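You operate a simulated robot arm through the tools that you are given. There is no shell and no other tool. Be economical: measure what you need, move in short steps, check, and stop when the job is done.

You run a simulated robot arm. Do the job below in one go: nothing can be reset, and whatever is moved stays where it is left.

## Task
Put the 2 BAR brass end cap from the top of the plywood bench on the purple parts tray and the 5 BAR brass end cap on the blue bench tray. Put the signal source on the shelf under the table. Take the relay on the top of the plywood bench and put it away on the middle shelf of the electrical rack. Fetch the 10 MM setback gauge from the top of the plywood bench and stand it on top of the grey scouring pad. Put two of the black valve coils from the top of the plywood bench on the shelf under the plywood table. Pull the table drawer open. The order is free. Set down upright: relay, setback gauge, black valve coil.

It is judged by the outcome, as a careful person would: the job done as asked, and still so three seconds after it is handed in. It fails if anything else is knocked over, pushed out of place, dropped, spilled or broken. A push-on lid holds only when it is set on centred and level and pressed home; a screw cap is set on level and turned clockwise until tight.

## Robot
A 7-joint arm with a two-finger parallel gripper on a trunk, on a base that drives. Base frame: it is fixed to the floor where the robot stands at the start and does not move with it; the origin is under the middle of the robot, x ahead of it, y to its left, z up; the surface under the hand at the start is at about z = 860. Units: mm, degrees, N and s.
With the tool pointing down near the work surface it reaches from about 300 to 660 mm from the robot's upright axis, wherever it stands. Its first joint turns from -166.0 to 166.0 degrees. Places, roughly: black valve coil [1250, 250, 1000]; blue bench tray (20x15x3 cm) [600, 300, 900]; brass end cap [500, 0, 1000]; middle shelf of the electrical rack (49x26 cm) [-2980, -1400, 780]; purple parts tray (20x15x3 cm) [800, 300, 900]; relay [750, 0, 1000]; scouring pad (6x5x4 cm) [1100, 0, 900]; setback gauge [750, 250, 1000]; shelf under the plywood table [-1700, 200, 200]; shelf under the table [2500, 200, 300]; signal source [500, 0, 1000]; table drawer [2900, 0, 700]. Payload 1.57 kg.
The TCP is the grasp point between the finger pads, 30 mm short of the fingertips. In the tool frame z runs along the fingers and y along their closing line. The gripper opens to 80 mm. The fingers are 17 mm wide and 12 mm thick; the gripper's body (40 by 82 mm) begins 80 mm behind the TCP.
Orientation is told as [roll, pitch, yaw] about the base's x, y, z axes, in that order, counted from this pose: with the fingers straight down and closing along the base's y, the tool's x points along the base's -x, its y along +y and its z along -z.

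## Interface
- The arm moves only by the tool apply_moves. Its argument "moves" is a list of rows, each a list of 7 numbers: the opening, from 0 (shut) to 1 (fully open), then the shift along the base's x, y, z in mm, then the turn, a rotation vector about the base's x, y, z in degrees. In form: [[jaw, dx, dy, dz, wx, wy, wz], ...]. A call has 1 to 8 rows; each row is the pose to reach, as a shift and turn from the pose commanded when the call began. Rows are played at 5 a second. More than 50 mm and 8.6 degrees between two rows, or a gripper value outside its range, and nothing of the call is played. Where a pose cannot be reached the arm comes as near as it can. A force on the tool above 40 N (or 10 N above the force at the start of the call, whichever is more), or a blocked arm, ends the call early, and 0.2 s more pass. The fingers move at their own pace (about 72 mm/s each) and stop on an object; they squeeze with about 21 N. The grip force told is the motor's: it shows also when the fingers shut on nothing. Time passes only in rows, and 0.2 s behind the last, so rows that repeat a pose let the fingers close. It gives the time, the measured TCP pose, the force on the tool (base axes), the opening and the grip force at its end, in the units of the frame above (readings bear some noise), with the torque about the TCP (base axes, N m) and any sound that the robot's microphone picked up.
- Cameras (640 x 400 px; columns grow to the right, rows downward): "scene" is now at [245.1, 24.2, 1340.2]; the picture's right is [0.29, -0.96, 0.00], its down [-0.71, -0.21, -0.67] and it looks along [0.64, 0.19, -0.74] (base axes); focal length 268 px, centre (320, 200). "wrist" rides on the gripper at [72, -7, -122] in the tool frame; the picture's right is [0.09, 1.00, 0.00], its down [-0.84, 0.08, -0.54] and it looks along [-0.54, 0.05, 0.84] (tool axes); focal length 238 px, centre (320, 200). There is no depth. A picture from a camera that has moved, and an enlarged one, comes with that camera's place and axes in the base frame and with its lens.
- capture(camera): a new picture of that camera. No time passes.
- slide_trunk(by): slides the trunk up (or, below 0, down) by that many mm; the arm and the scene camera ride with it, the base frame stays. It gives what a move gives, with no picture.
- drive_base(legs): drives the robot by 1 to 6 legs, each [ahead, left, turn to the left] in mm, mm and degrees, along the robot's own axes; the way and the turn of a leg run together, so that a leg with both is an arc; at most 1500 mm and 180 degrees a leg. The arm and the cameras ride along, it lands a little off, and it stops where it bumps. It gives what a move gives.
- head_to(pan, tilt): turns the head with the scene camera to pan (to the left, within 86 degrees either way) and tilt (down, from -29 to 69), counted from straight ahead of the robot. It gives what a move gives.
- enlarge(camera, box): a new picture of the part [left, top, right, bottom] of that camera's present view, enlarged. No time passes.
- finish_job(): hands the job in; it is judged then, once.

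Work in short steps. Places have to be worked out from the pictures, the camera data and where the tool is seen: move nearer, look again, correct. Check each grasp and each placing, and mend what went wrong. You have 217 turns and 218 pictures in all, those below and enlarged ones among them. Open the gripper and draw the arm clear of the work before you hand the job in, unless the task says otherwise; then end with one line.

The tools are called after "Call:" as a command line: name --pt "numbers of a row" for each row, then --argument value for the rest, lists and objects as JSON in quotes. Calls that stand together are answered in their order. apply_moves: Moves the arm, as the interface text tells. Its arguments: {"type":"object","properties":{"moves":{"type":"array","items":{"type":"array","items":{"type":"number"}}}},"required":["moves"]} The other tools are called the same way: slide_trunk (by) slides the trunk up or down; drive_base (legs) drives the base; head_to (pan, tilt) turns the head that bears the scene camera; capture (camera) takes a picture; enlarge (camera, box) takes an enlarged picture of a part of a camera's view; finish_job () hands the job in.

At the start:

```text
clock: 0.0
tool_pos: [495.3, 33.6, 1141.8]
orientation: [0.0, 0.1, 0.0]
contact_force: [0.3, 0.0, 0.9]
wrist_torque: [0.03, -0.02, -0.01]
width: 79.8
grasp_force: 0.0
trunk travel left (down, up): [-575.0, 415.0]
robot x, y, heading: [1.1, 0.3, -0.2]
head pan, tilt: [16.8, 47.9]
```

scene: 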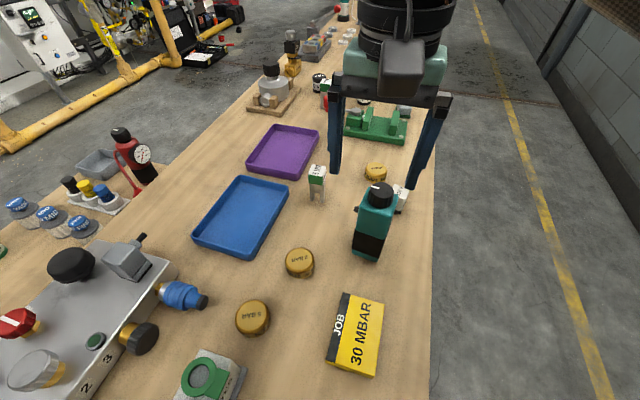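
wrist: 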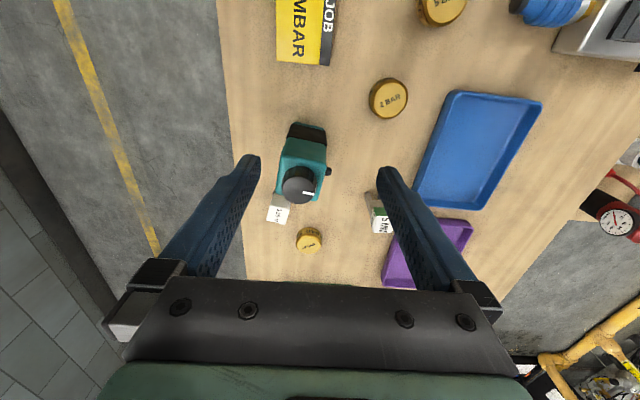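

I'll look closer at the bench objects first, in the present scene view.

Call:
enlarge --camera "scene" --box '[230, 130, 450, 270]'

Call:
enlarge --camera "scene" --box '[220, 0, 460, 150]'

Call:
enlarge --camera "scene" --box '[160, 220, 440, 400]'

Call:
enlarge --camera "wrist" --box '[250, 0, 500, 280]'

```text
2.86 times, centred on (340, 200) of scene
camera zoom: at [245.1, 24.2, 1340.2], right [0.29, -0.96, 0.0], down [-0.71, -0.21, -0.67], along [0.64, 0.19, -0.74], focal length 765 px, centre (263, 200)
```

zoom: 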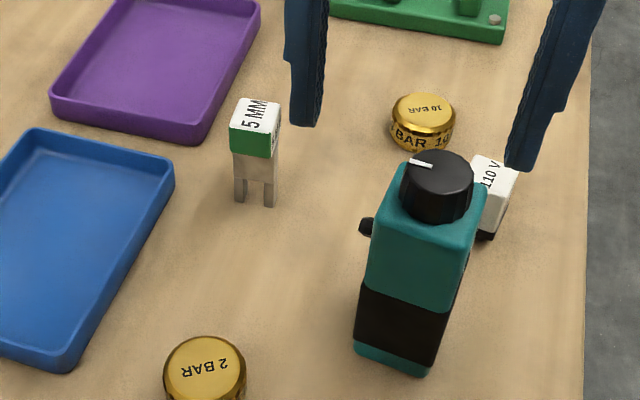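

```text
2.67 times, centred on (340, 75) of scene
camera zoom: at [245.1, 24.2, 1340.2], right [0.29, -0.96, 0.0], down [-0.71, -0.21, -0.67], along [0.64, 0.19, -0.74], focal length 714 px, centre (267, 533)
```

zoom: 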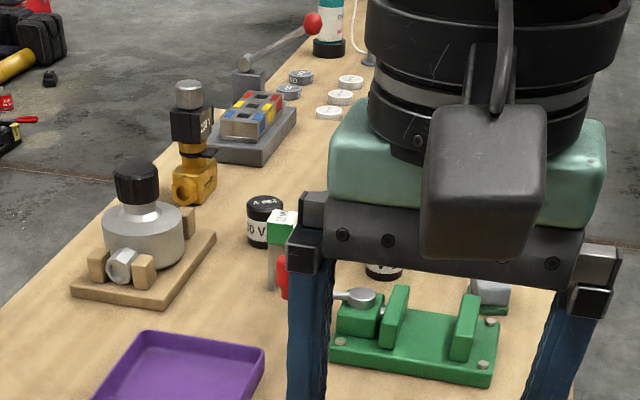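

```text
2.22 times, centred on (300, 310) of scene
camera zoom: at [245.1, 24.2, 1340.2], right [0.29, -0.96, 0.0], down [-0.71, -0.21, -0.67], along [0.64, 0.19, -0.74], focal length 595 px, centre (364, -44)
```

zoom: 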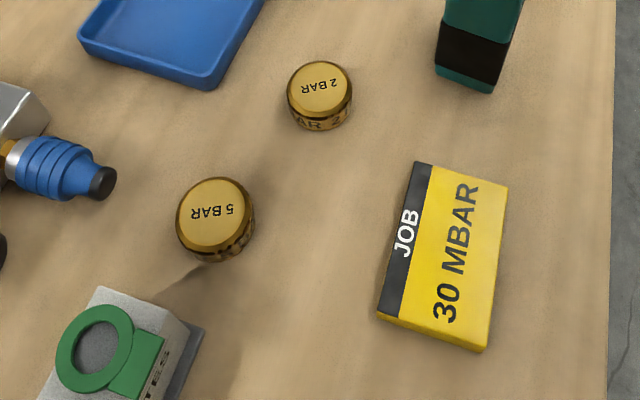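

```text
1.43 times, centred on (375, 140) of wrist
camera zoom: at [421.8, 25.5, 1263.8], right [-0.09, 1.0, 0.0], down [0.84, 0.08, 0.54], along [0.54, 0.05, -0.84], focal length 340 px, centre (241, 286)
```

zoom: 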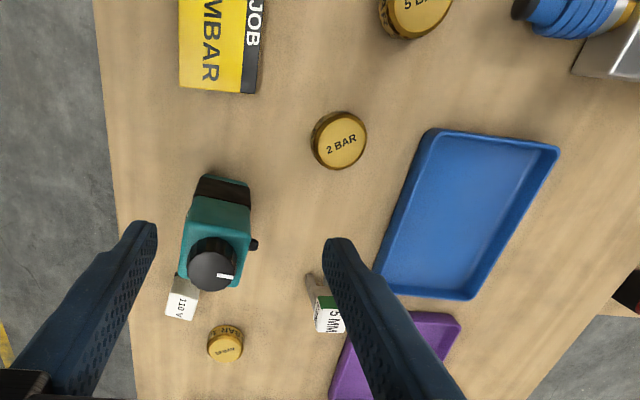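

I'll look around with the head: right, left and down, to learn the layout.

Call:
head_to --pan 0 --tilt 15

Call:
capture --camera "scene"

Call:
head_to --pan 70 --tilt 30

Call:
capture --camera "scene"

Call:
head_to --pan -70 --tilt 30

Call:
capture --camera "scene"

Call:
head_to --pan 0 --tilt 69

Call:
capture --camera "scene"

```text
clock: 1.0
tool_pos: [494.2, 32.1, 1141.0]
orientation: [-0.1, 0.0, 0.0]
contact_force: [0.5, 0.8, 0.5]
wrist_torque: [-0.01, 0.01, 0.0]
width: 80.1
grasp_force: 0.1
trunk travel left (down, up): [-575.0, 415.0]
robot x, y, heading: [3.8, 2.5, 0.2]
head pan, tilt: [0.0, 15.0]
```

```text
211 pictures are left
camera scene: at [263.0, 1.5, 1391.0], right [0.0, -1.0, 0.0], down [-0.26, 0.0, -0.97], along [0.97, 0.0, -0.26], focal length 268 px, centre (320, 200)
```

scene: 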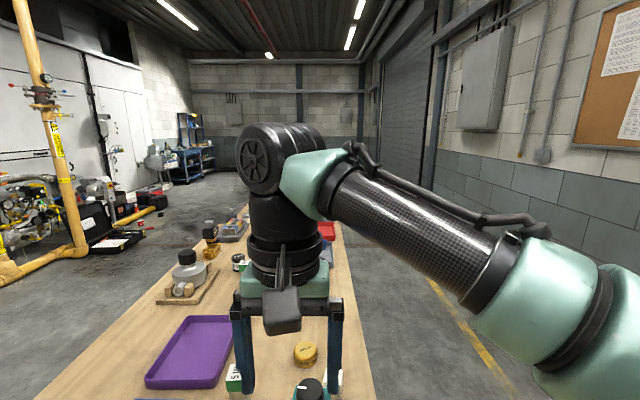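

```text
clock: 2.4
tool_pos: [495.5, 32.1, 1141.1]
orientation: [-0.1, 0.0, 0.0]
contact_force: [0.0, 0.2, 0.2]
wrist_torque: [-0.01, -0.02, 0.0]
width: 80.0
grasp_force: 0.0
trunk travel left (down, up): [-575.0, 415.0]
robot x, y, heading: [1.7, 0.9, 0.0]
head pan, tilt: [70.0, 30.0]
```

```text
210 pictures are left
camera scene: at [200.6, 86.4, 1366.9], right [0.94, -0.34, 0.0], down [-0.17, -0.47, -0.87], along [0.3, 0.81, -0.5], focal length 268 px, centre (320, 200)
```

scene: 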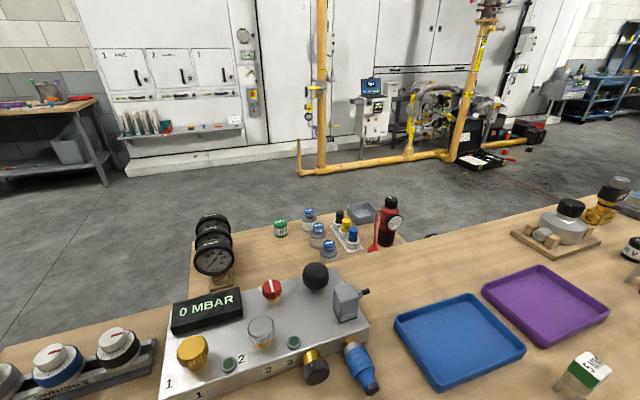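

```text
clock: 4.6
tool_pos: [494.2, 32.4, 1142.0]
orientation: [0.0, 0.0, 0.0]
contact_force: [0.8, -0.6, -0.1]
wrist_torque: [0.01, -0.02, -0.03]
width: 80.1
grasp_force: 0.0
trunk travel left (down, up): [-575.0, 415.0]
robot x, y, heading: [2.9, 1.7, 0.1]
head pan, tilt: [-70.0, 30.0]
```

```text
209 pictures are left
camera scene: at [200.6, -83.6, 1366.8], right [-0.94, -0.34, 0.0], down [-0.17, 0.47, -0.87], along [0.3, -0.81, -0.5], focal length 268 px, centre (320, 200)
```

scene: 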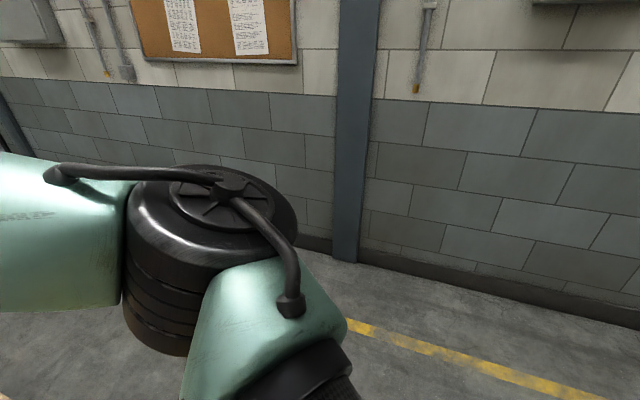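

```text
clock: 6.0
tool_pos: [494.1, 31.7, 1141.3]
orientation: [0.0, 0.0, -0.1]
contact_force: [-0.5, 0.8, -0.3]
wrist_torque: [-0.01, 0.06, -0.02]
width: 80.1
grasp_force: 0.0
trunk travel left (down, up): [-575.0, 415.0]
robot x, y, heading: [2.0, 0.7, -0.1]
head pan, tilt: [0.0, 68.8]
```

```text
208 pictures are left
camera scene: at [225.5, 1.3, 1315.4], right [0.0, -1.0, 0.0], down [-0.93, 0.0, -0.36], along [0.36, 0.0, -0.93], focal length 268 px, centre (320, 200)
```

scene: 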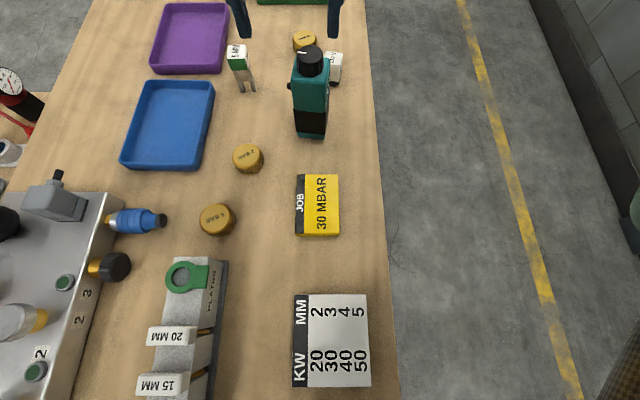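

The bench seems to extend along x beside me; I need to know where the robot stands relative to it before driving.

Call:
head_to --pan 86 --tilt 62

Call:
capture --camera "scene"

Call:
head_to --pan -86 --tilt 62

Call:
capture --camera "scene"

Call:
head_to --pan 30 --tilt 20

Call:
capture --camera "scene"

```text
clock: 7.6
tool_pos: [493.3, 32.0, 1141.4]
orientation: [0.0, 0.0, 0.0]
contact_force: [0.6, -0.3, -0.7]
wrist_torque: [-0.01, -0.04, -0.04]
width: 79.9
grasp_force: 0.0
trunk travel left (down, up): [-575.0, 415.0]
robot x, y, heading: [-2.7, -4.3, -0.0]
head pan, tilt: [85.9, 62.0]
```

```text
207 pictures are left
camera scene: at [174.2, 65.6, 1322.5], right [1.0, -0.07, 0.0], down [-0.06, -0.88, -0.47], along [0.03, 0.47, -0.88], focal length 268 px, centre (320, 200)
```

scene: 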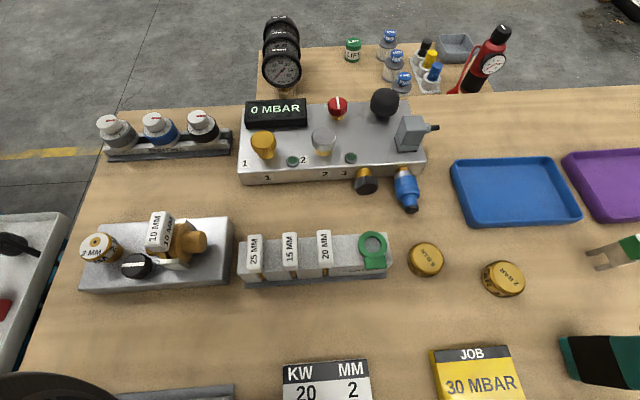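

```text
clock: 10.2
tool_pos: [495.4, 32.1, 1142.0]
orientation: [-0.1, 0.0, -0.1]
contact_force: [0.7, 0.5, 0.3]
wrist_torque: [-0.01, 0.02, 0.01]
width: 80.1
grasp_force: 0.0
trunk travel left (down, up): [-575.0, 415.0]
robot x, y, heading: [0.9, -1.2, -0.2]
head pan, tilt: [-85.9, 62.0]
```

```text
206 pictures are left
camera scene: at [174.2, -62.8, 1322.5], right [-1.0, -0.07, 0.0], down [-0.06, 0.88, -0.47], along [0.03, -0.47, -0.88], focal length 268 px, centre (320, 200)
```

scene: 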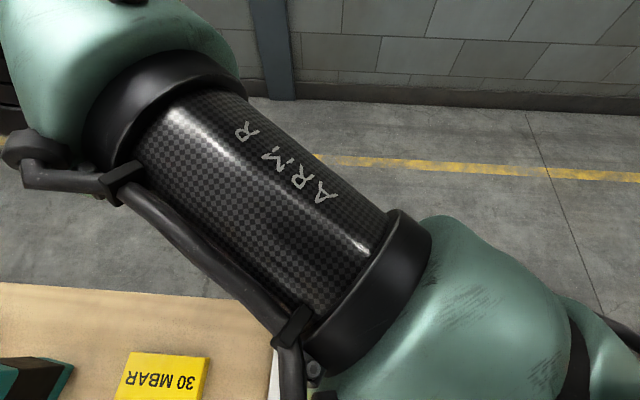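

```text
clock: 12.2
tool_pos: [495.0, 32.0, 1140.5]
orientation: [-0.1, 0.0, 0.0]
contact_force: [0.0, 0.5, 0.0]
wrist_torque: [0.0, 0.04, 0.01]
width: 80.0
grasp_force: 0.0
trunk travel left (down, up): [-575.0, 415.0]
robot x, y, heading: [0.2, 0.7, -0.2]
head pan, tilt: [30.0, 20.0]
```

```text
205 pictures are left
camera scene: at [250.3, 47.9, 1382.9], right [0.5, -0.87, 0.0], down [-0.3, -0.17, -0.94], along [0.81, 0.47, -0.34], focal length 268 px, centre (320, 200)
```

scene: 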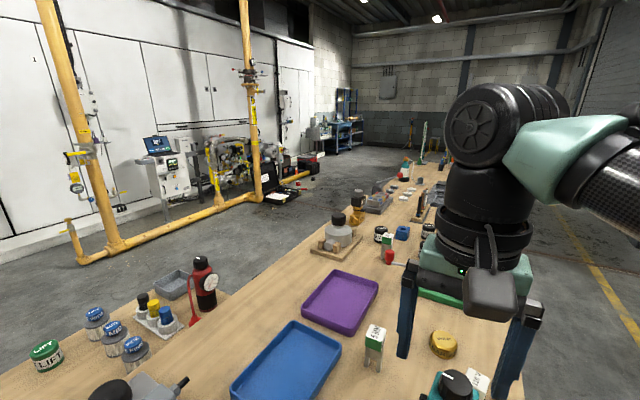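

I check straight below, to see where the robot's column meets the bench.

Call:
head_to --pan 86 --tilt 69

Call:
capture --camera "scene"

Call:
slide_trunk --by 200

Call:
capture --camera "scene"

Call:
head_to --pan 20 --tilt 30

Call:
capture --camera "scene"

```text
clock: 13.4
tool_pos: [493.7, 31.8, 1141.6]
orientation: [0.1, -0.1, -0.1]
contact_force: [0.3, 0.3, 0.6]
wrist_torque: [0.0, 0.0, -0.02]
width: 80.2
grasp_force: 0.1
trunk travel left (down, up): [-575.0, 415.0]
robot x, y, heading: [-0.5, 0.9, -0.1]
head pan, tilt: [85.9, 68.8]
```

```text
204 pictures are left
camera scene: at [173.6, 57.2, 1315.4], right [1.0, -0.07, 0.0], down [-0.07, -0.93, -0.36], along [0.03, 0.36, -0.93], focal length 268 px, centre (320, 200)
```

scene: 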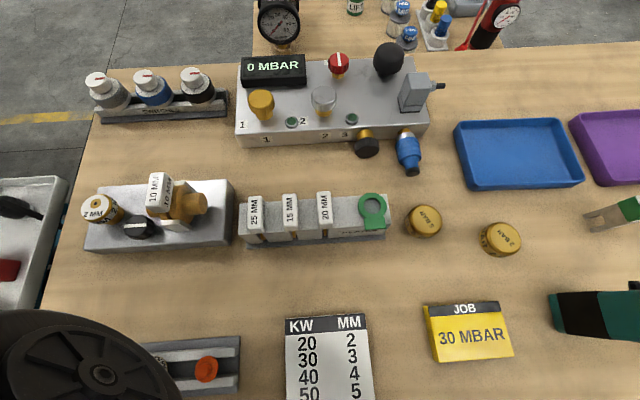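

```text
clock: 15.6
tool_pos: [494.3, 32.1, 1341.7]
orientation: [-0.1, -0.1, 0.1]
contact_force: [-0.4, 0.7, 0.9]
wrist_torque: [0.01, -0.03, 0.02]
width: 80.1
grasp_force: 0.0
trunk travel left (down, up): [-775.0, 215.0]
robot x, y, heading: [-1.3, 2.5, -0.0]
head pan, tilt: [85.9, 68.8]
```

```text
203 pictures are left
camera scene: at [173.6, 57.2, 1515.3], right [1.0, -0.07, 0.0], down [-0.07, -0.93, -0.36], along [0.03, 0.36, -0.93], focal length 268 px, centre (320, 200)
```

scene: 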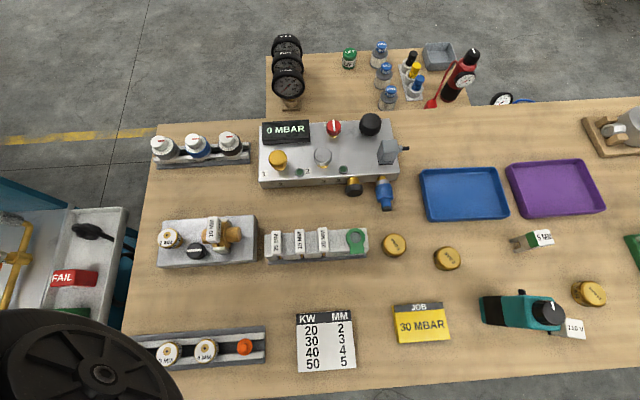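

```text
clock: 17.0
tool_pos: [494.2, 32.4, 1340.7]
orientation: [0.0, -0.1, -0.1]
contact_force: [-0.1, -0.9, 0.2]
wrist_torque: [0.0, 0.0, -0.02]
width: 80.0
grasp_force: 0.2
trunk travel left (down, up): [-775.0, 215.0]
robot x, y, heading: [-0.7, -1.3, 0.1]
head pan, tilt: [20.0, 30.0]
```

```text
202 pictures are left
camera scene: at [254.5, 32.4, 1566.8], right [0.34, -0.94, 0.0], down [-0.47, -0.17, -0.87], along [0.81, 0.3, -0.5], focal length 268 px, centre (320, 200)
```

scene: 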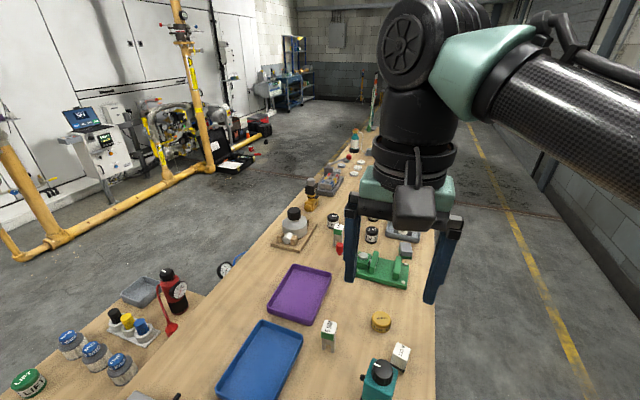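

The robot appears to move above the bench, with the arm carried well clear. I drive ahead 500 mm with the tool high and survey the middle of the bench.

Call:
drive_base --legs '[[500, 0, 0]]'

Call:
head_to --pan 20 --tilt 45

Call:
capture --camera "scene"

Call:
capture --camera "wrist"

```text
clock: 20.0
tool_pos: [1004.0, 34.7, 1340.9]
orientation: [0.0, -0.1, 0.2]
contact_force: [-0.8, 0.8, 0.0]
wrist_torque: [-0.03, 0.01, 0.02]
width: 80.3
grasp_force: 0.1
trunk travel left (down, up): [-775.0, 215.0]
robot x, y, heading: [508.3, 3.5, 0.4]
head pan, tilt: [20.0, 30.0]
```

```text
clock: 20.7
tool_pos: [1004.8, 36.4, 1341.9]
orientation: [-0.1, 0.1, 0.2]
contact_force: [0.4, -0.6, 0.3]
wrist_torque: [0.0, 0.0, 0.03]
width: 80.2
grasp_force: 0.0
trunk travel left (down, up): [-775.0, 215.0]
robot x, y, heading: [511.2, 1.9, 0.3]
head pan, tilt: [20.0, 45.0]
```

```text
201 pictures are left
camera scene: at [757.1, 31.1, 1544.3], right [0.35, -0.94, 0.0], down [-0.66, -0.24, -0.71], along [0.66, 0.24, -0.71], focal length 268 px, centre (320, 200)
```

scene: 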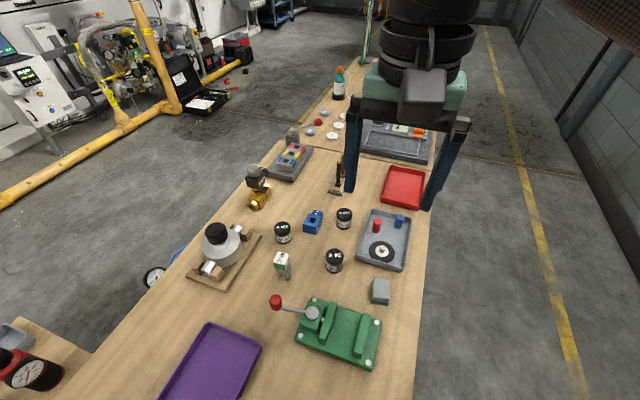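

```text
200 pictures are left
camera wrist: at [932.9, 28.1, 1463.9], right [-0.1, 1.0, 0.0], down [0.84, 0.08, 0.54], along [0.54, 0.05, -0.84], focal length 238 px, centre (320, 200)
```

wrist: 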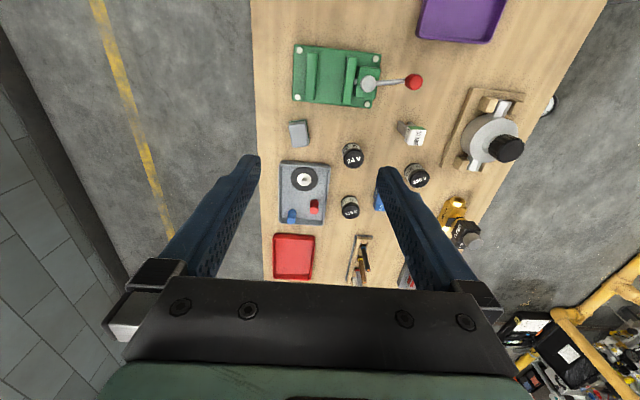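

Driving over the bench works. Enlarge the middle area and the far end.

Call:
enlarge --camera "scene" --box '[240, 190, 440, 315]'

Call:
enlarge --camera "scene" --box '[240, 60, 440, 190]'

Call:
enlarge --camera "wrist" --box '[270, 30, 530, 200]'

```text
3.20 times, centred on (340, 252) of scene
camera zoom: at [757.1, 31.1, 1544.3], right [0.35, -0.94, 0.0], down [-0.66, -0.24, -0.71], along [0.66, 0.24, -0.71], focal length 857 px, centre (256, 32)
```

zoom: 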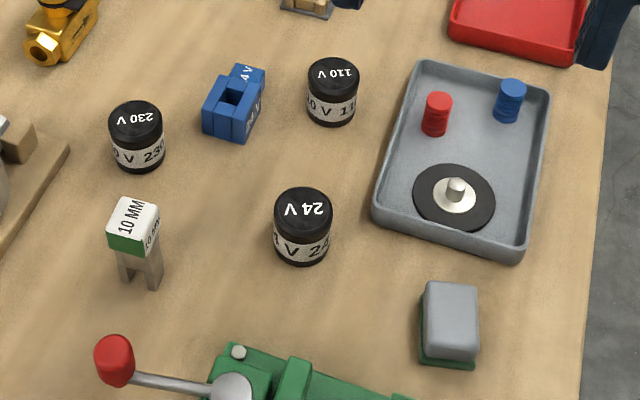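

```text
3.08 times, centred on (340, 125) of scene
camera zoom: at [757.1, 31.1, 1544.3], right [0.35, -0.94, 0.0], down [-0.66, -0.24, -0.71], along [0.66, 0.24, -0.71], focal length 824 px, centre (258, 431)
```

zoom: 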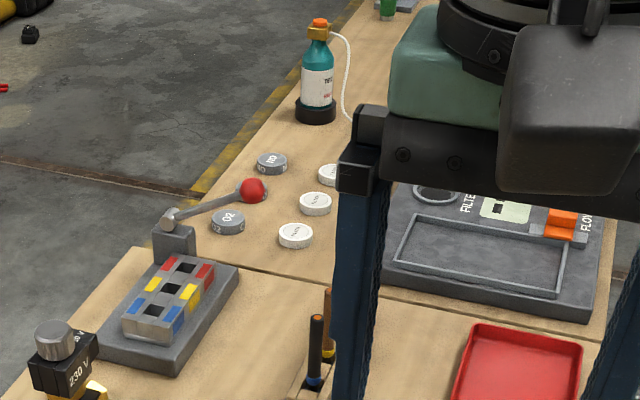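

```text
2.35 times, centred on (400, 115) of wrist
camera zoom: at [932.9, 28.1, 1463.9], right [-0.1, 1.0, 0.0], down [0.84, 0.08, 0.54], along [0.54, 0.05, -0.84], focal length 561 px, centre (132, 400)
```

zoom: 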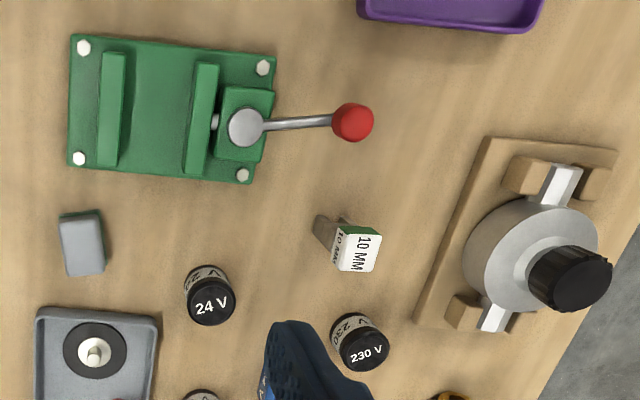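

Gauge (10 MM) seems near (1085, 258), pad near (1108, -6); black coils 24 V, 110 V, 230 V nearby. I move the tool above the gauge area for a closer look.

Call:
apply_moves --pt "1 0 40 -20 0 0 0" --pt "1 0 80 -40 0 0 0" --pt "1 0 120 -60 0 0 0" --pt "1 0 160 -90 0 0 0" --pt "1 0 190 -120 0 0 0" --pt "1 0 222 -150 0 0 0" --pt "1 0 222 -190 0 0 0"

Call:
capture --camera "wrist"

Call:
capture --camera "scene"

```text
clock: 22.3
tool_pos: [1005.1, 259.0, 1149.0]
orientation: [0.1, 0.0, 0.3]
contact_force: [0.5, -0.4, -0.1]
wrist_torque: [0.03, 0.0, 0.02]
width: 80.1
grasp_force: 0.0
trunk travel left (down, up): [-775.0, 215.0]
robot x, y, heading: [512.6, 5.6, -0.0]
head pan, tilt: [20.0, 45.0]
```

```text
196 pictures are left
camera wrist: at [932.1, 250.8, 1271.4], right [-0.1, 1.0, 0.0], down [0.84, 0.08, 0.54], along [0.54, 0.05, -0.84], focal length 238 px, centre (320, 200)
```

wrist: 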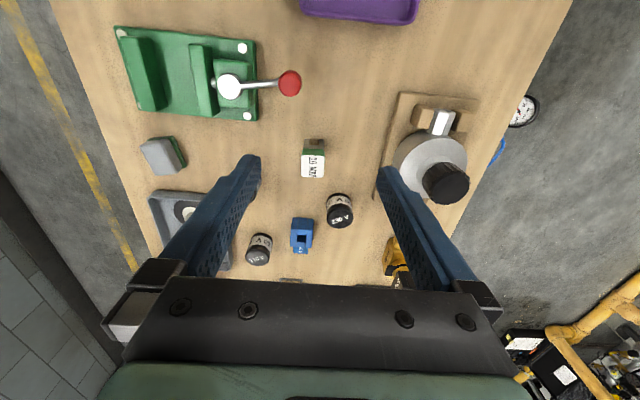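

```text
195 pictures are left
camera scene: at [757.4, 30.7, 1544.3], right [0.35, -0.94, 0.0], down [-0.66, -0.24, -0.71], along [0.66, 0.24, -0.71], focal length 268 px, centre (320, 200)
```

scene: 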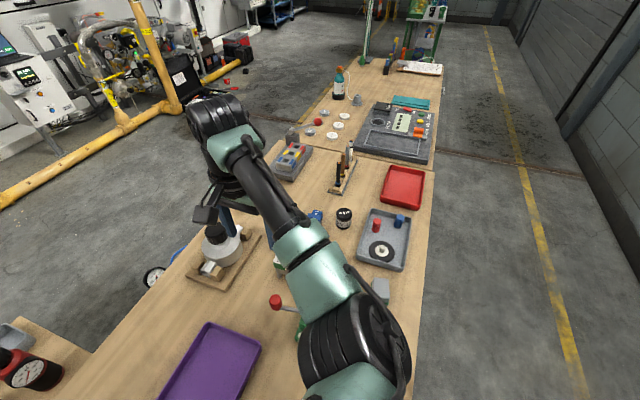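

Call:
enlarge --camera "wrist" --box '[260, 110, 380, 250]'

```text
2.86 times, centred on (320, 180) of wrist
camera zoom: at [932.1, 250.8, 1271.4], right [-0.1, 1.0, 0.0], down [0.84, 0.08, 0.54], along [0.54, 0.05, -0.84], focal length 681 px, centre (320, 257)
```

zoom: 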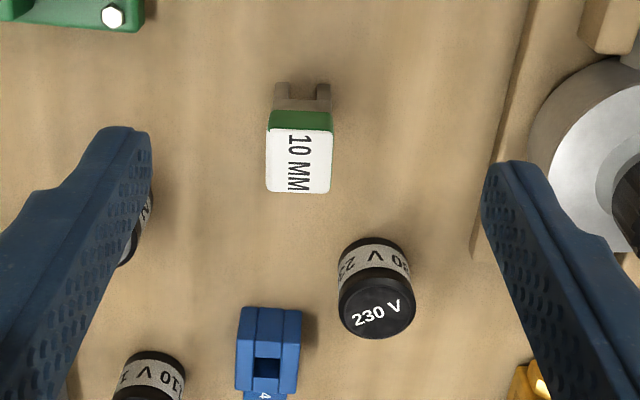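

Gauge block: centre about (1092, 254), top z≈925, 38×34 mm, square to the axes. I move over it and down to z≈1000 to verify.

Call:
apply_moves --pt "1 30 -2 -40 0 0 0" --pt "1 60 -4 -75 0 0 0" --pt "1 87 -5 -110 0 0 0" --pt "1 87 -5 -140 0 0 0" --pt "1 87 -5 -140 0 0 0"

Call:
capture --camera "wrist"

```text
clock: 23.5
tool_pos: [1092.9, 253.4, 1010.8]
orientation: [0.1, -0.1, 0.2]
contact_force: [-0.2, -0.6, 0.7]
wrist_torque: [0.0, -0.01, -0.04]
width: 79.9
grasp_force: 0.0
trunk travel left (down, up): [-775.0, 215.0]
robot x, y, heading: [513.9, 3.0, 0.0]
head pan, tilt: [20.0, 45.0]
```

```text
193 pictures are left
camera wrist: at [1019.5, 244.3, 1133.4], right [-0.1, 1.0, 0.0], down [0.84, 0.08, 0.54], along [0.54, 0.05, -0.84], focal length 238 px, centre (320, 200)
```

wrist: 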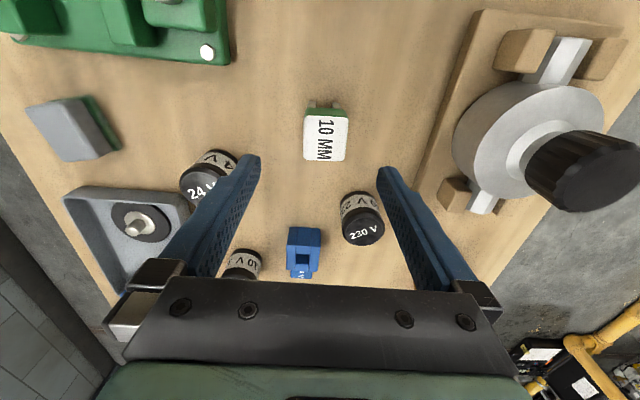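

Aligned; descend to z≈915 with a small x correction and close.

Call:
apply_moves --pt "1 -4 1 -40 0 0 0" --pt "1 -4 1 -75 0 0 0" --pt "1 -4 1 -96 0 0 0" --pt "0 -4 1 -96 0 0 0" --pt "0 -4 1 -96 0 0 0" --pt "0 -4 1 -96 0 0 0" --pt "0 -4 1 -96 0 0 0"

Call:
capture --camera "wrist"

```text
clock: 25.1
tool_pos: [1065.2, 250.3, 934.2]
orientation: [0.3, -0.2, 0.2]
contact_force: [-0.9, 3.7, 10.6]
wrist_torque: [0.16, 0.06, 0.08]
width: 34.4
grasp_force: 21.2
out of reach, approached as far as the arm can: row 1, 2, 3, 4, 5, 6, 7
trunk travel left (down, up): [-775.0, 215.0]
robot x, y, heading: [513.1, 5.2, 0.4]
head pan, tilt: [20.0, 45.0]
```

```text
192 pictures are left
camera wrist: at [992.4, 242.1, 1056.7], right [-0.1, 1.0, 0.0], down [0.83, 0.08, 0.55], along [0.54, 0.06, -0.84], focal length 238 px, centre (320, 200)
```

wrist: 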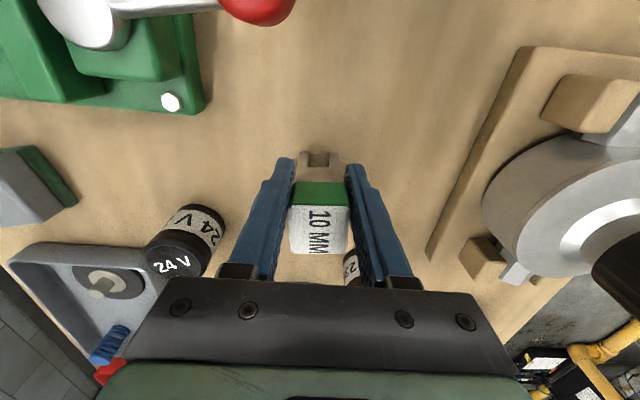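

Reach ran out (trunk too high): it closed on the block's near edge only. Open, lift straight up, then lower the trunk and drive closer.

Call:
apply_moves --pt "1 0 0 0 0 0 0" --pt "1 0 0 0 0 0 0" --pt "1 0 0 0 0 0 0" --pt "1 0 0 40 0 0 0" --pt "1 0 0 80 0 0 0" --pt "1 0 0 120 0 0 0"

Call:
capture --camera "wrist"

```text
clock: 26.5
tool_pos: [1065.1, 249.1, 1051.8]
orientation: [-0.1, 0.0, 0.1]
contact_force: [-0.4, 0.0, -0.1]
wrist_torque: [0.0, 0.04, 0.02]
width: 80.0
grasp_force: 0.1
trunk travel left (down, up): [-775.0, 215.0]
robot x, y, heading: [509.4, -0.8, 0.1]
head pan, tilt: [20.0, 45.0]
```

```text
191 pictures are left
camera wrist: at [992.4, 241.7, 1176.0], right [-0.09, 1.0, 0.0], down [0.84, 0.08, 0.54], along [0.54, 0.05, -0.84], focal length 238 px, centre (320, 200)
```

wrist: 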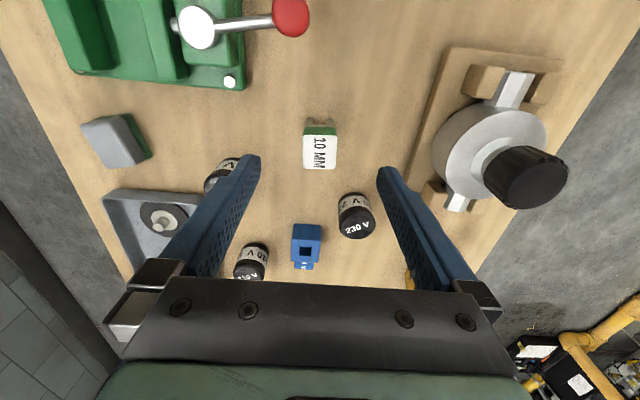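

Gauge still stands. Raise the arm, drive 100 mm ahead, then slide the trunk down 200.

Call:
apply_moves --pt "1 0 0 50 0 0 0" --pt "1 -20 0 100 0 0 0" --pt "1 -50 0 150 0 0 0" --pt "1 -80 0 190 0 0 0"

Call:
drive_base --legs '[[100, 0, 0]]'

Call:
slide_trunk --by -200

Call:
capture --camera "wrist"

```text
refused: row 2 steps farther than a row can; nothing moved
```

```text
clock: 27.7
tool_pos: [1167.5, 250.4, 1053.4]
orientation: [-0.1, 0.0, 0.2]
contact_force: [0.0, 0.6, -0.1]
wrist_torque: [0.0, -0.02, -0.02]
width: 80.0
grasp_force: 0.0
trunk travel left (down, up): [-775.0, 215.0]
robot x, y, heading: [614.5, 0.8, 0.3]
head pan, tilt: [20.0, 45.0]
```

```text
clock: 29.4
tool_pos: [1168.2, 251.0, 890.9]
orientation: [0.0, -0.3, 0.2]
contact_force: [-4.6, -2.1, 3.5]
wrist_torque: [0.12, -0.33, -0.01]
width: 80.2
grasp_force: 0.2
trunk travel left (down, up): [-603.0, 387.0]
robot x, y, heading: [614.8, 2.9, 0.2]
head pan, tilt: [20.0, 45.0]
stopped: the force on the tool passed its limit at 51 N (the readings are from after the stop); the commanded pose is now the measured one
```

```text
190 pictures are left
camera wrist: at [1095.1, 243.5, 1012.4], right [-0.1, 1.0, 0.0], down [0.83, 0.08, 0.55], along [0.54, 0.05, -0.84], focal length 238 px, centre (320, 200)
```

wrist: 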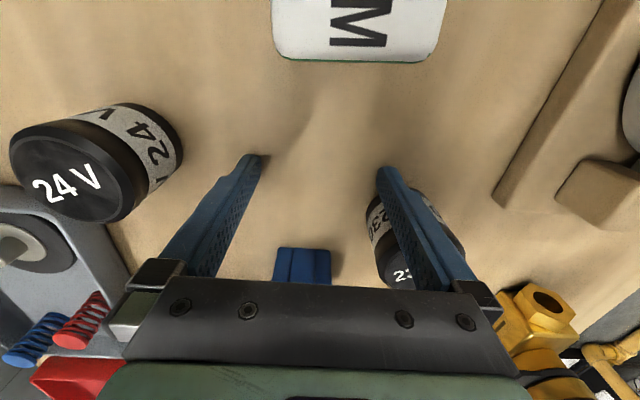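

That refused row made the trunk slide press the fingertips on the bench; nothing looks upset. I lift straight up and check.

Call:
apply_moves --pt "1 0 0 40 0 0 0" --pt "1 0 0 80 0 0 0" --pt "1 0 0 120 0 0 0" --pt "1 -20 0 160 0 0 0"

Call:
capture --camera "wrist"

```text
clock: 30.4
tool_pos: [1148.8, 250.6, 1049.6]
orientation: [0.0, -0.2, 0.1]
contact_force: [-0.1, -0.1, -0.1]
wrist_torque: [0.03, -0.01, 0.02]
width: 80.1
grasp_force: 0.1
trunk travel left (down, up): [-603.0, 387.0]
robot x, y, heading: [613.6, -0.6, 0.2]
head pan, tilt: [20.0, 45.0]
```

```text
189 pictures are left
camera wrist: at [1075.4, 244.7, 1171.4], right [-0.09, 1.0, 0.0], down [0.83, 0.08, 0.55], along [0.54, 0.05, -0.84], focal length 238 px, centre (320, 200)
```

wrist: 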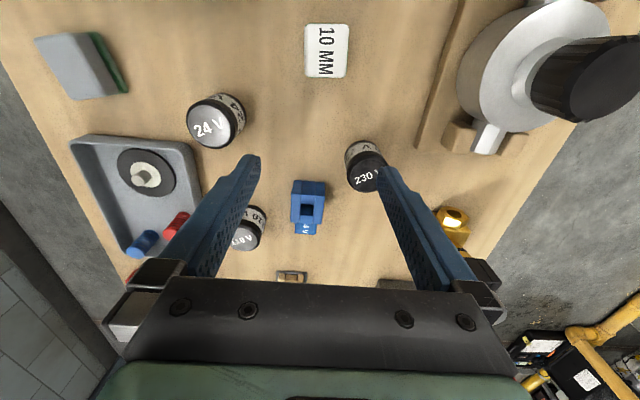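

All still standing. Move back above the gauge to measure it again.

Call:
apply_moves --pt "1 -30 1 -10 0 0 0" --pt "1 -60 3 -20 0 0 0" --pt "1 -62 4 -40 0 0 0" --pt "1 -62 4 -40 0 0 0"

Call:
capture --camera "wrist"

Call:
enlarge --camera "wrist" --box '[260, 80, 390, 200]'

```text
clock: 31.4
tool_pos: [1087.2, 255.4, 1008.2]
orientation: [0.1, -0.3, 0.1]
contact_force: [-0.7, 0.3, 0.3]
wrist_torque: [0.0, -0.02, -0.02]
width: 79.9
grasp_force: 0.1
trunk travel left (down, up): [-603.0, 387.0]
robot x, y, heading: [615.3, 3.0, 0.2]
head pan, tilt: [20.0, 45.0]
```

```text
188 pictures are left
camera wrist: at [1014.8, 248.2, 1129.9], right [-0.1, 1.0, 0.0], down [0.83, 0.08, 0.55], along [0.54, 0.05, -0.84], focal length 238 px, centre (320, 200)
```

wrist: 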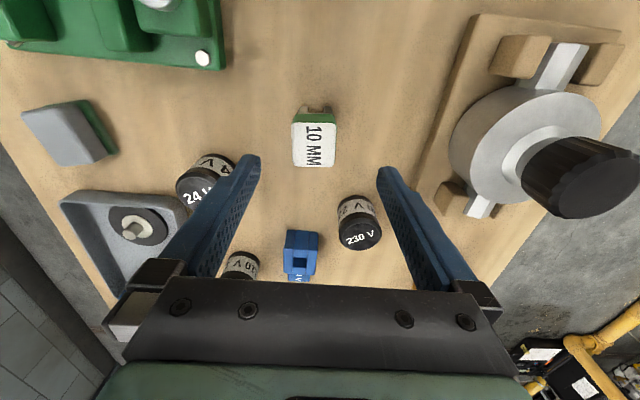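

```text
3.33 times, centred on (325, 140) of wrist
camera zoom: at [1014.8, 248.2, 1129.9], right [-0.1, 1.0, 0.0], down [0.83, 0.08, 0.55], along [0.54, 0.05, -0.84], focal length 794 px, centre (303, 400)
```

zoom: 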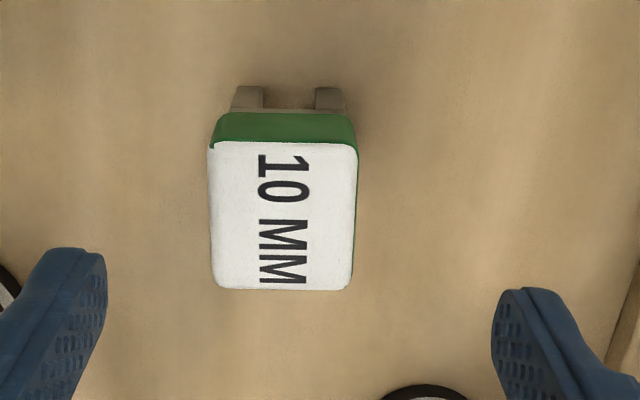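

Gauge centre (1087, 250). Descend and grip.

Call:
apply_moves --pt "1 0 -5 -40 0 0 0" --pt "1 0 -5 -75 0 0 0" --pt "1 0 -5 -93 0 0 0" --pt "0.2 0 -5 -93 0 0 0" --pt "0 0 -5 -93 0 0 0" --pt "0 0 -5 -93 0 0 0" --pt "0 0 -5 -93 0 0 0"

Call:
capture --camera "wrist"

```text
clock: 33.0
tool_pos: [1084.9, 248.8, 913.4]
orientation: [0.0, -0.2, 0.2]
contact_force: [0.3, 0.7, -0.5]
wrist_torque: [0.03, 0.01, 0.04]
width: 33.9
grasp_force: 21.4
trunk travel left (down, up): [-603.0, 387.0]
robot x, y, heading: [619.0, -0.1, 0.3]
head pan, tilt: [20.0, 45.0]
```

```text
186 pictures are left
camera wrist: at [1012.2, 241.6, 1036.5], right [-0.1, 1.0, 0.0], down [0.83, 0.08, 0.55], along [0.54, 0.05, -0.84], focal length 238 px, centre (320, 200)
```

wrist: 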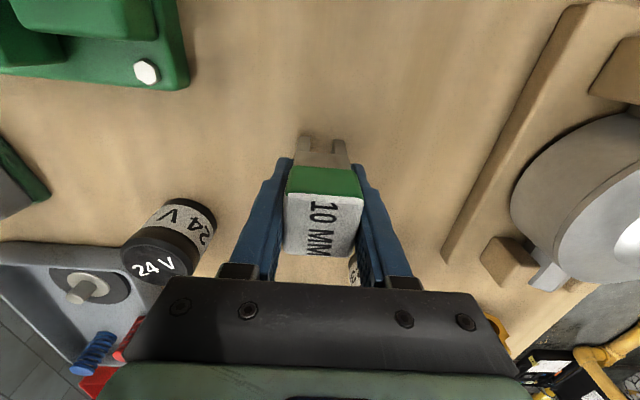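

Gripped (34 mm). Lift 110 mm and carry toward the pad at about (1109, -5).

Call:
apply_moves --pt "0 0 0 40 0 0 0" --pt "0 0 0 80 0 0 0" --pt "0 0 0 120 0 0 0" --pt "0 0 -45 130 0 0 0" --pt "0 0 -90 130 0 0 0" --pt "0 0 -130 130 0 0 0" --pt "0 0 -130 130 0 0 0"

Call:
capture --camera "wrist"

```text
clock: 34.6
tool_pos: [1085.0, 118.0, 1043.2]
orientation: [-0.1, -0.2, 0.3]
contact_force: [0.3, -0.2, -1.0]
wrist_torque: [0.05, -0.03, -0.01]
width: 33.9
grasp_force: 21.4
trunk travel left (down, up): [-603.0, 387.0]
robot x, y, heading: [614.2, -3.1, 0.3]
head pan, tilt: [20.0, 45.0]
```

```text
185 pictures are left
camera wrist: at [1012.3, 111.5, 1165.6], right [-0.1, 1.0, 0.0], down [0.83, 0.08, 0.55], along [0.54, 0.05, -0.84], focal length 238 px, centre (320, 200)
```

wrist: 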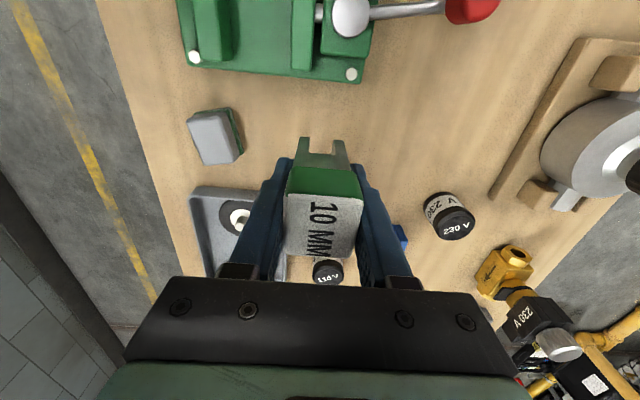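

Pad top centre reads about (1111, -1), yawed ≈ +12°. Move above it with the matching turn, staying high, and look.

Call:
apply_moves --pt "0 8 -40 0 0 0 4" --pt "0 16 -80 0 0 0 8" --pt "0 24 -121 0 0 0 12" --pt "0 24 -121 -20 0 0 12" --pt "0 24 -121 -20 0 0 12"

Call:
capture --camera "wrist"

Call:
head_to --pan 0 --tilt 45

Call:
capture --camera "scene"

```text
clock: 35.8
tool_pos: [1108.0, -4.7, 1023.7]
orientation: [0.0, -0.2, 12.2]
contact_force: [-0.4, -0.1, -1.1]
wrist_torque: [0.0, -0.03, -0.02]
width: 34.1
grasp_force: 20.9
trunk travel left (down, up): [-603.0, 387.0]
robot x, y, heading: [616.3, 0.6, 0.2]
head pan, tilt: [20.0, 45.0]
```

```text
184 pictures are left
camera wrist: at [1038.9, -25.4, 1146.4], right [-0.3, 0.95, 0.0], down [0.8, 0.25, 0.55], along [0.52, 0.16, -0.84], focal length 238 px, centre (320, 200)
```

wrist: 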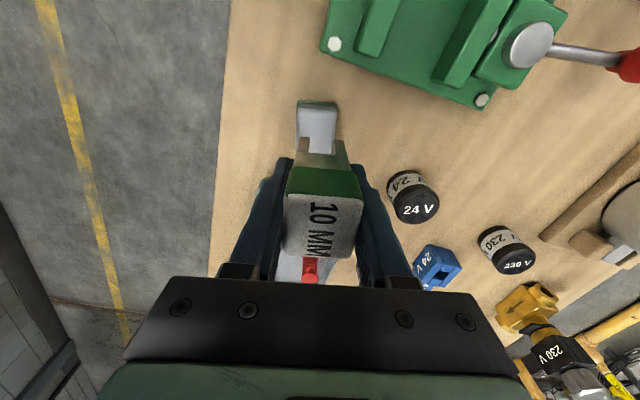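

```text
clock: 36.6
tool_pos: [1109.2, -4.5, 1022.5]
orientation: [0.0, -0.3, 12.2]
contact_force: [-0.2, -0.1, -1.8]
wrist_torque: [0.0, -0.01, -0.03]
width: 33.9
grasp_force: 21.2
trunk travel left (down, up): [-603.0, 387.0]
robot x, y, heading: [612.7, 2.7, 0.2]
head pan, tilt: [0.0, 45.0]
```

```text
183 pictures are left
camera scene: at [864.3, 3.7, 1372.4], right [0.0, -1.0, 0.0], down [-0.71, 0.0, -0.71], along [0.71, 0.0, -0.71], focal length 268 px, centre (320, 200)
```

scene: 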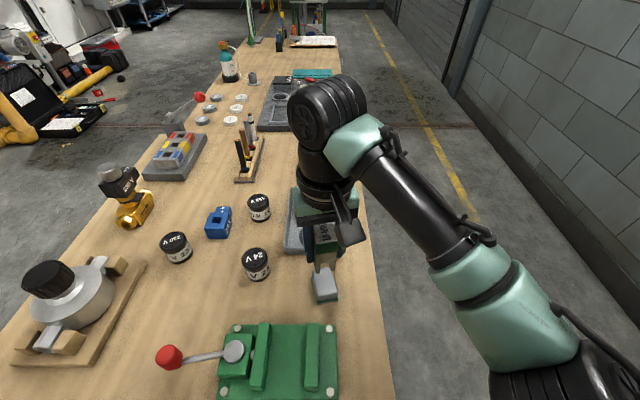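

I want a more exact look at the pad under the gauge.

Call:
enlarge --camera "wrist" --box '[260, 80, 380, 190]'

Call:
enlarge --camera "scene" --box '[270, 210, 370, 320]'

```text
3.64 times, centred on (320, 135) of wrist
camera zoom: at [1038.9, -25.0, 1146.4], right [-0.3, 0.95, 0.0], down [0.8, 0.25, 0.55], along [0.52, 0.16, -0.84], focal length 867 px, centre (320, 436)
```

zoom: 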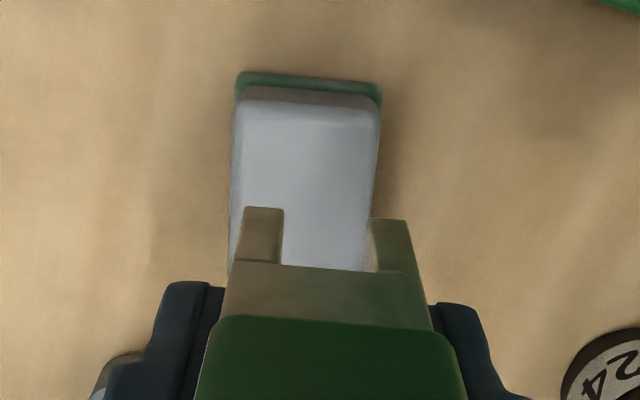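

```text
3.64 times, centred on (320, 265) of scene
camera zoom: at [864.3, 3.7, 1372.4], right [0.0, -1.0, 0.0], down [-0.71, 0.0, -0.71], along [0.71, 0.0, -0.71], focal length 974 px, centre (320, -36)
```

zoom: 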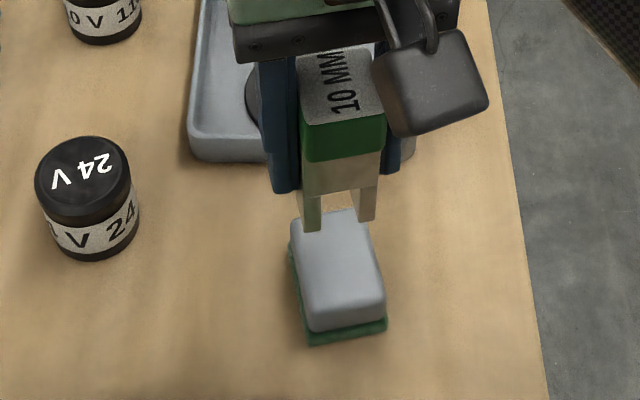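

Pad top ≈ 60×42 mm. The gauge needs about 5 mm toward -y and 5 mm forward. Shift and lower to just above the pad.

Call:
apply_moves --pt "0 5 -5 -10 0 0 0" --pt "0 5 -5 -30 0 0 0" --pt "0 5 -5 -50 0 0 0" --pt "0 5 -5 -60 0 0 0" --pt "0 5 -5 -60 0 0 0"

Call:
enlarge --camera "wrist" --box '[260, 80, 380, 190]'

Call:
enlarge --camera "scene" --box '[270, 210, 370, 320]'

```text
clock: 37.8
tool_pos: [1113.9, -6.3, 966.3]
orientation: [0.1, -0.2, 12.2]
contact_force: [-0.3, -0.1, -2.2]
wrist_torque: [-0.01, 0.02, 0.01]
width: 34.0
grasp_force: 20.4
trunk travel left (down, up): [-603.0, 387.0]
robot x, y, heading: [615.9, 3.5, 0.2]
head pan, tilt: [0.0, 45.0]
```

```text
3.64 times, centred on (320, 135) of wrist
camera zoom: at [1043.8, -29.2, 1088.4], right [-0.3, 0.95, 0.0], down [0.8, 0.25, 0.55], along [0.52, 0.16, -0.84], focal length 867 px, centre (320, 436)
```

zoom: 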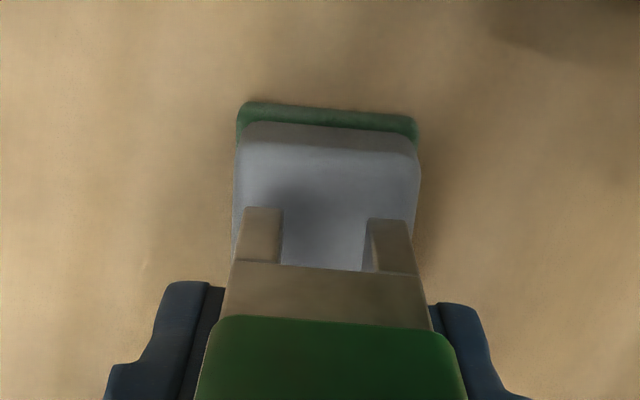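

```text
3.64 times, centred on (320, 265) of scene
camera zoom: at [864.4, 3.7, 1372.4], right [0.0, -1.0, 0.0], down [-0.71, 0.0, -0.71], along [0.71, 0.0, -0.71], focal length 974 px, centre (320, -36)
```

zoom: 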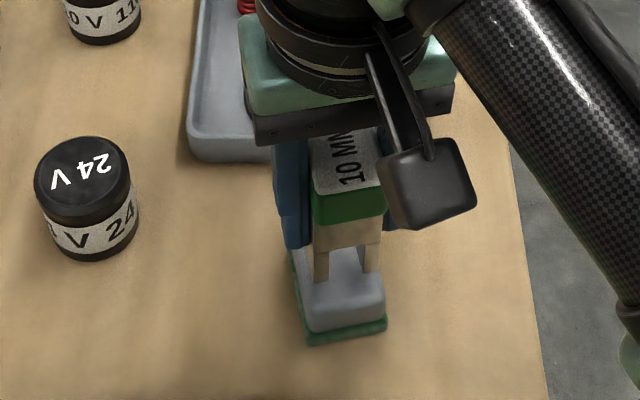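

Feet are centred over the pad. Lower the last ~13 mm gently.

Call:
apply_moves --pt "0 0 0 -5 0 0 0" --pt "0 0 0 -9 0 0 0" --pt "0 0 0 -11 0 0 0" --pt "0 0 0 -13 0 0 0" --pt "0 0 0 -13 0 0 0"

Call:
enlarge --camera "scene" --box '[270, 210, 370, 320]'

```text
clock: 39.0
tool_pos: [1116.2, -6.7, 953.4]
orientation: [0.0, -0.3, 12.2]
contact_force: [-0.4, -0.6, -1.6]
wrist_torque: [0.0, 0.0, 0.03]
width: 34.1
grasp_force: 21.1
trunk travel left (down, up): [-603.0, 387.0]
robot x, y, heading: [612.8, -1.2, 0.1]
head pan, tilt: [0.0, 45.0]
```

```text
3.64 times, centred on (320, 265) of scene
camera zoom: at [864.4, 3.7, 1372.4], right [0.0, -1.0, 0.0], down [-0.71, 0.0, -0.71], along [0.71, 0.0, -0.71], focal length 974 px, centre (320, -36)
```

zoom: 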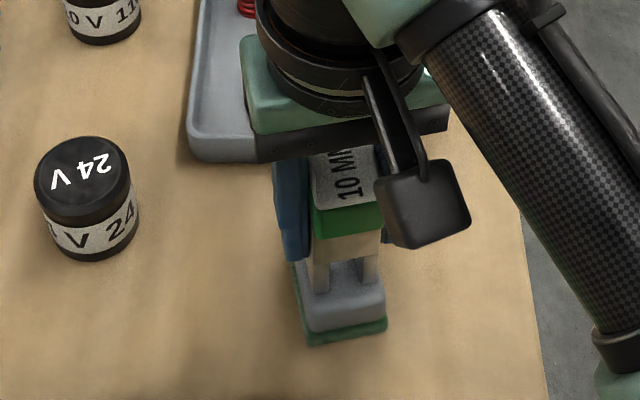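

Not yet in contact; step down 2 mm at a time.

Call:
apply_moves --pt "0 0 0 -2 0 0 0" --pt "0 0 0 -2 0 0 0"

Call:
apply_moves --pt "0 0 0 -2 0 0 0" --pt "0 0 0 -2 0 0 0"

```text
clock: 39.6
tool_pos: [1114.0, -6.2, 951.6]
orientation: [0.0, -0.4, 12.1]
contact_force: [0.0, -2.0, 11.9]
wrist_torque: [-0.07, 0.05, -0.02]
width: 33.8
grasp_force: 20.5
trunk travel left (down, up): [-603.0, 387.0]
robot x, y, heading: [611.3, 3.5, 0.3]
head pan, tilt: [0.0, 45.0]
```

```text
clock: 40.2
tool_pos: [1114.6, -5.6, 948.4]
orientation: [0.0, -0.5, 12.2]
contact_force: [2.0, -2.0, 16.6]
wrist_torque: [-0.13, -0.05, 0.01]
width: 33.7
grasp_force: 20.7
trunk travel left (down, up): [-603.0, 387.0]
robot x, y, heading: [611.3, 4.5, 0.3]
head pan, tilt: [0.0, 45.0]
```

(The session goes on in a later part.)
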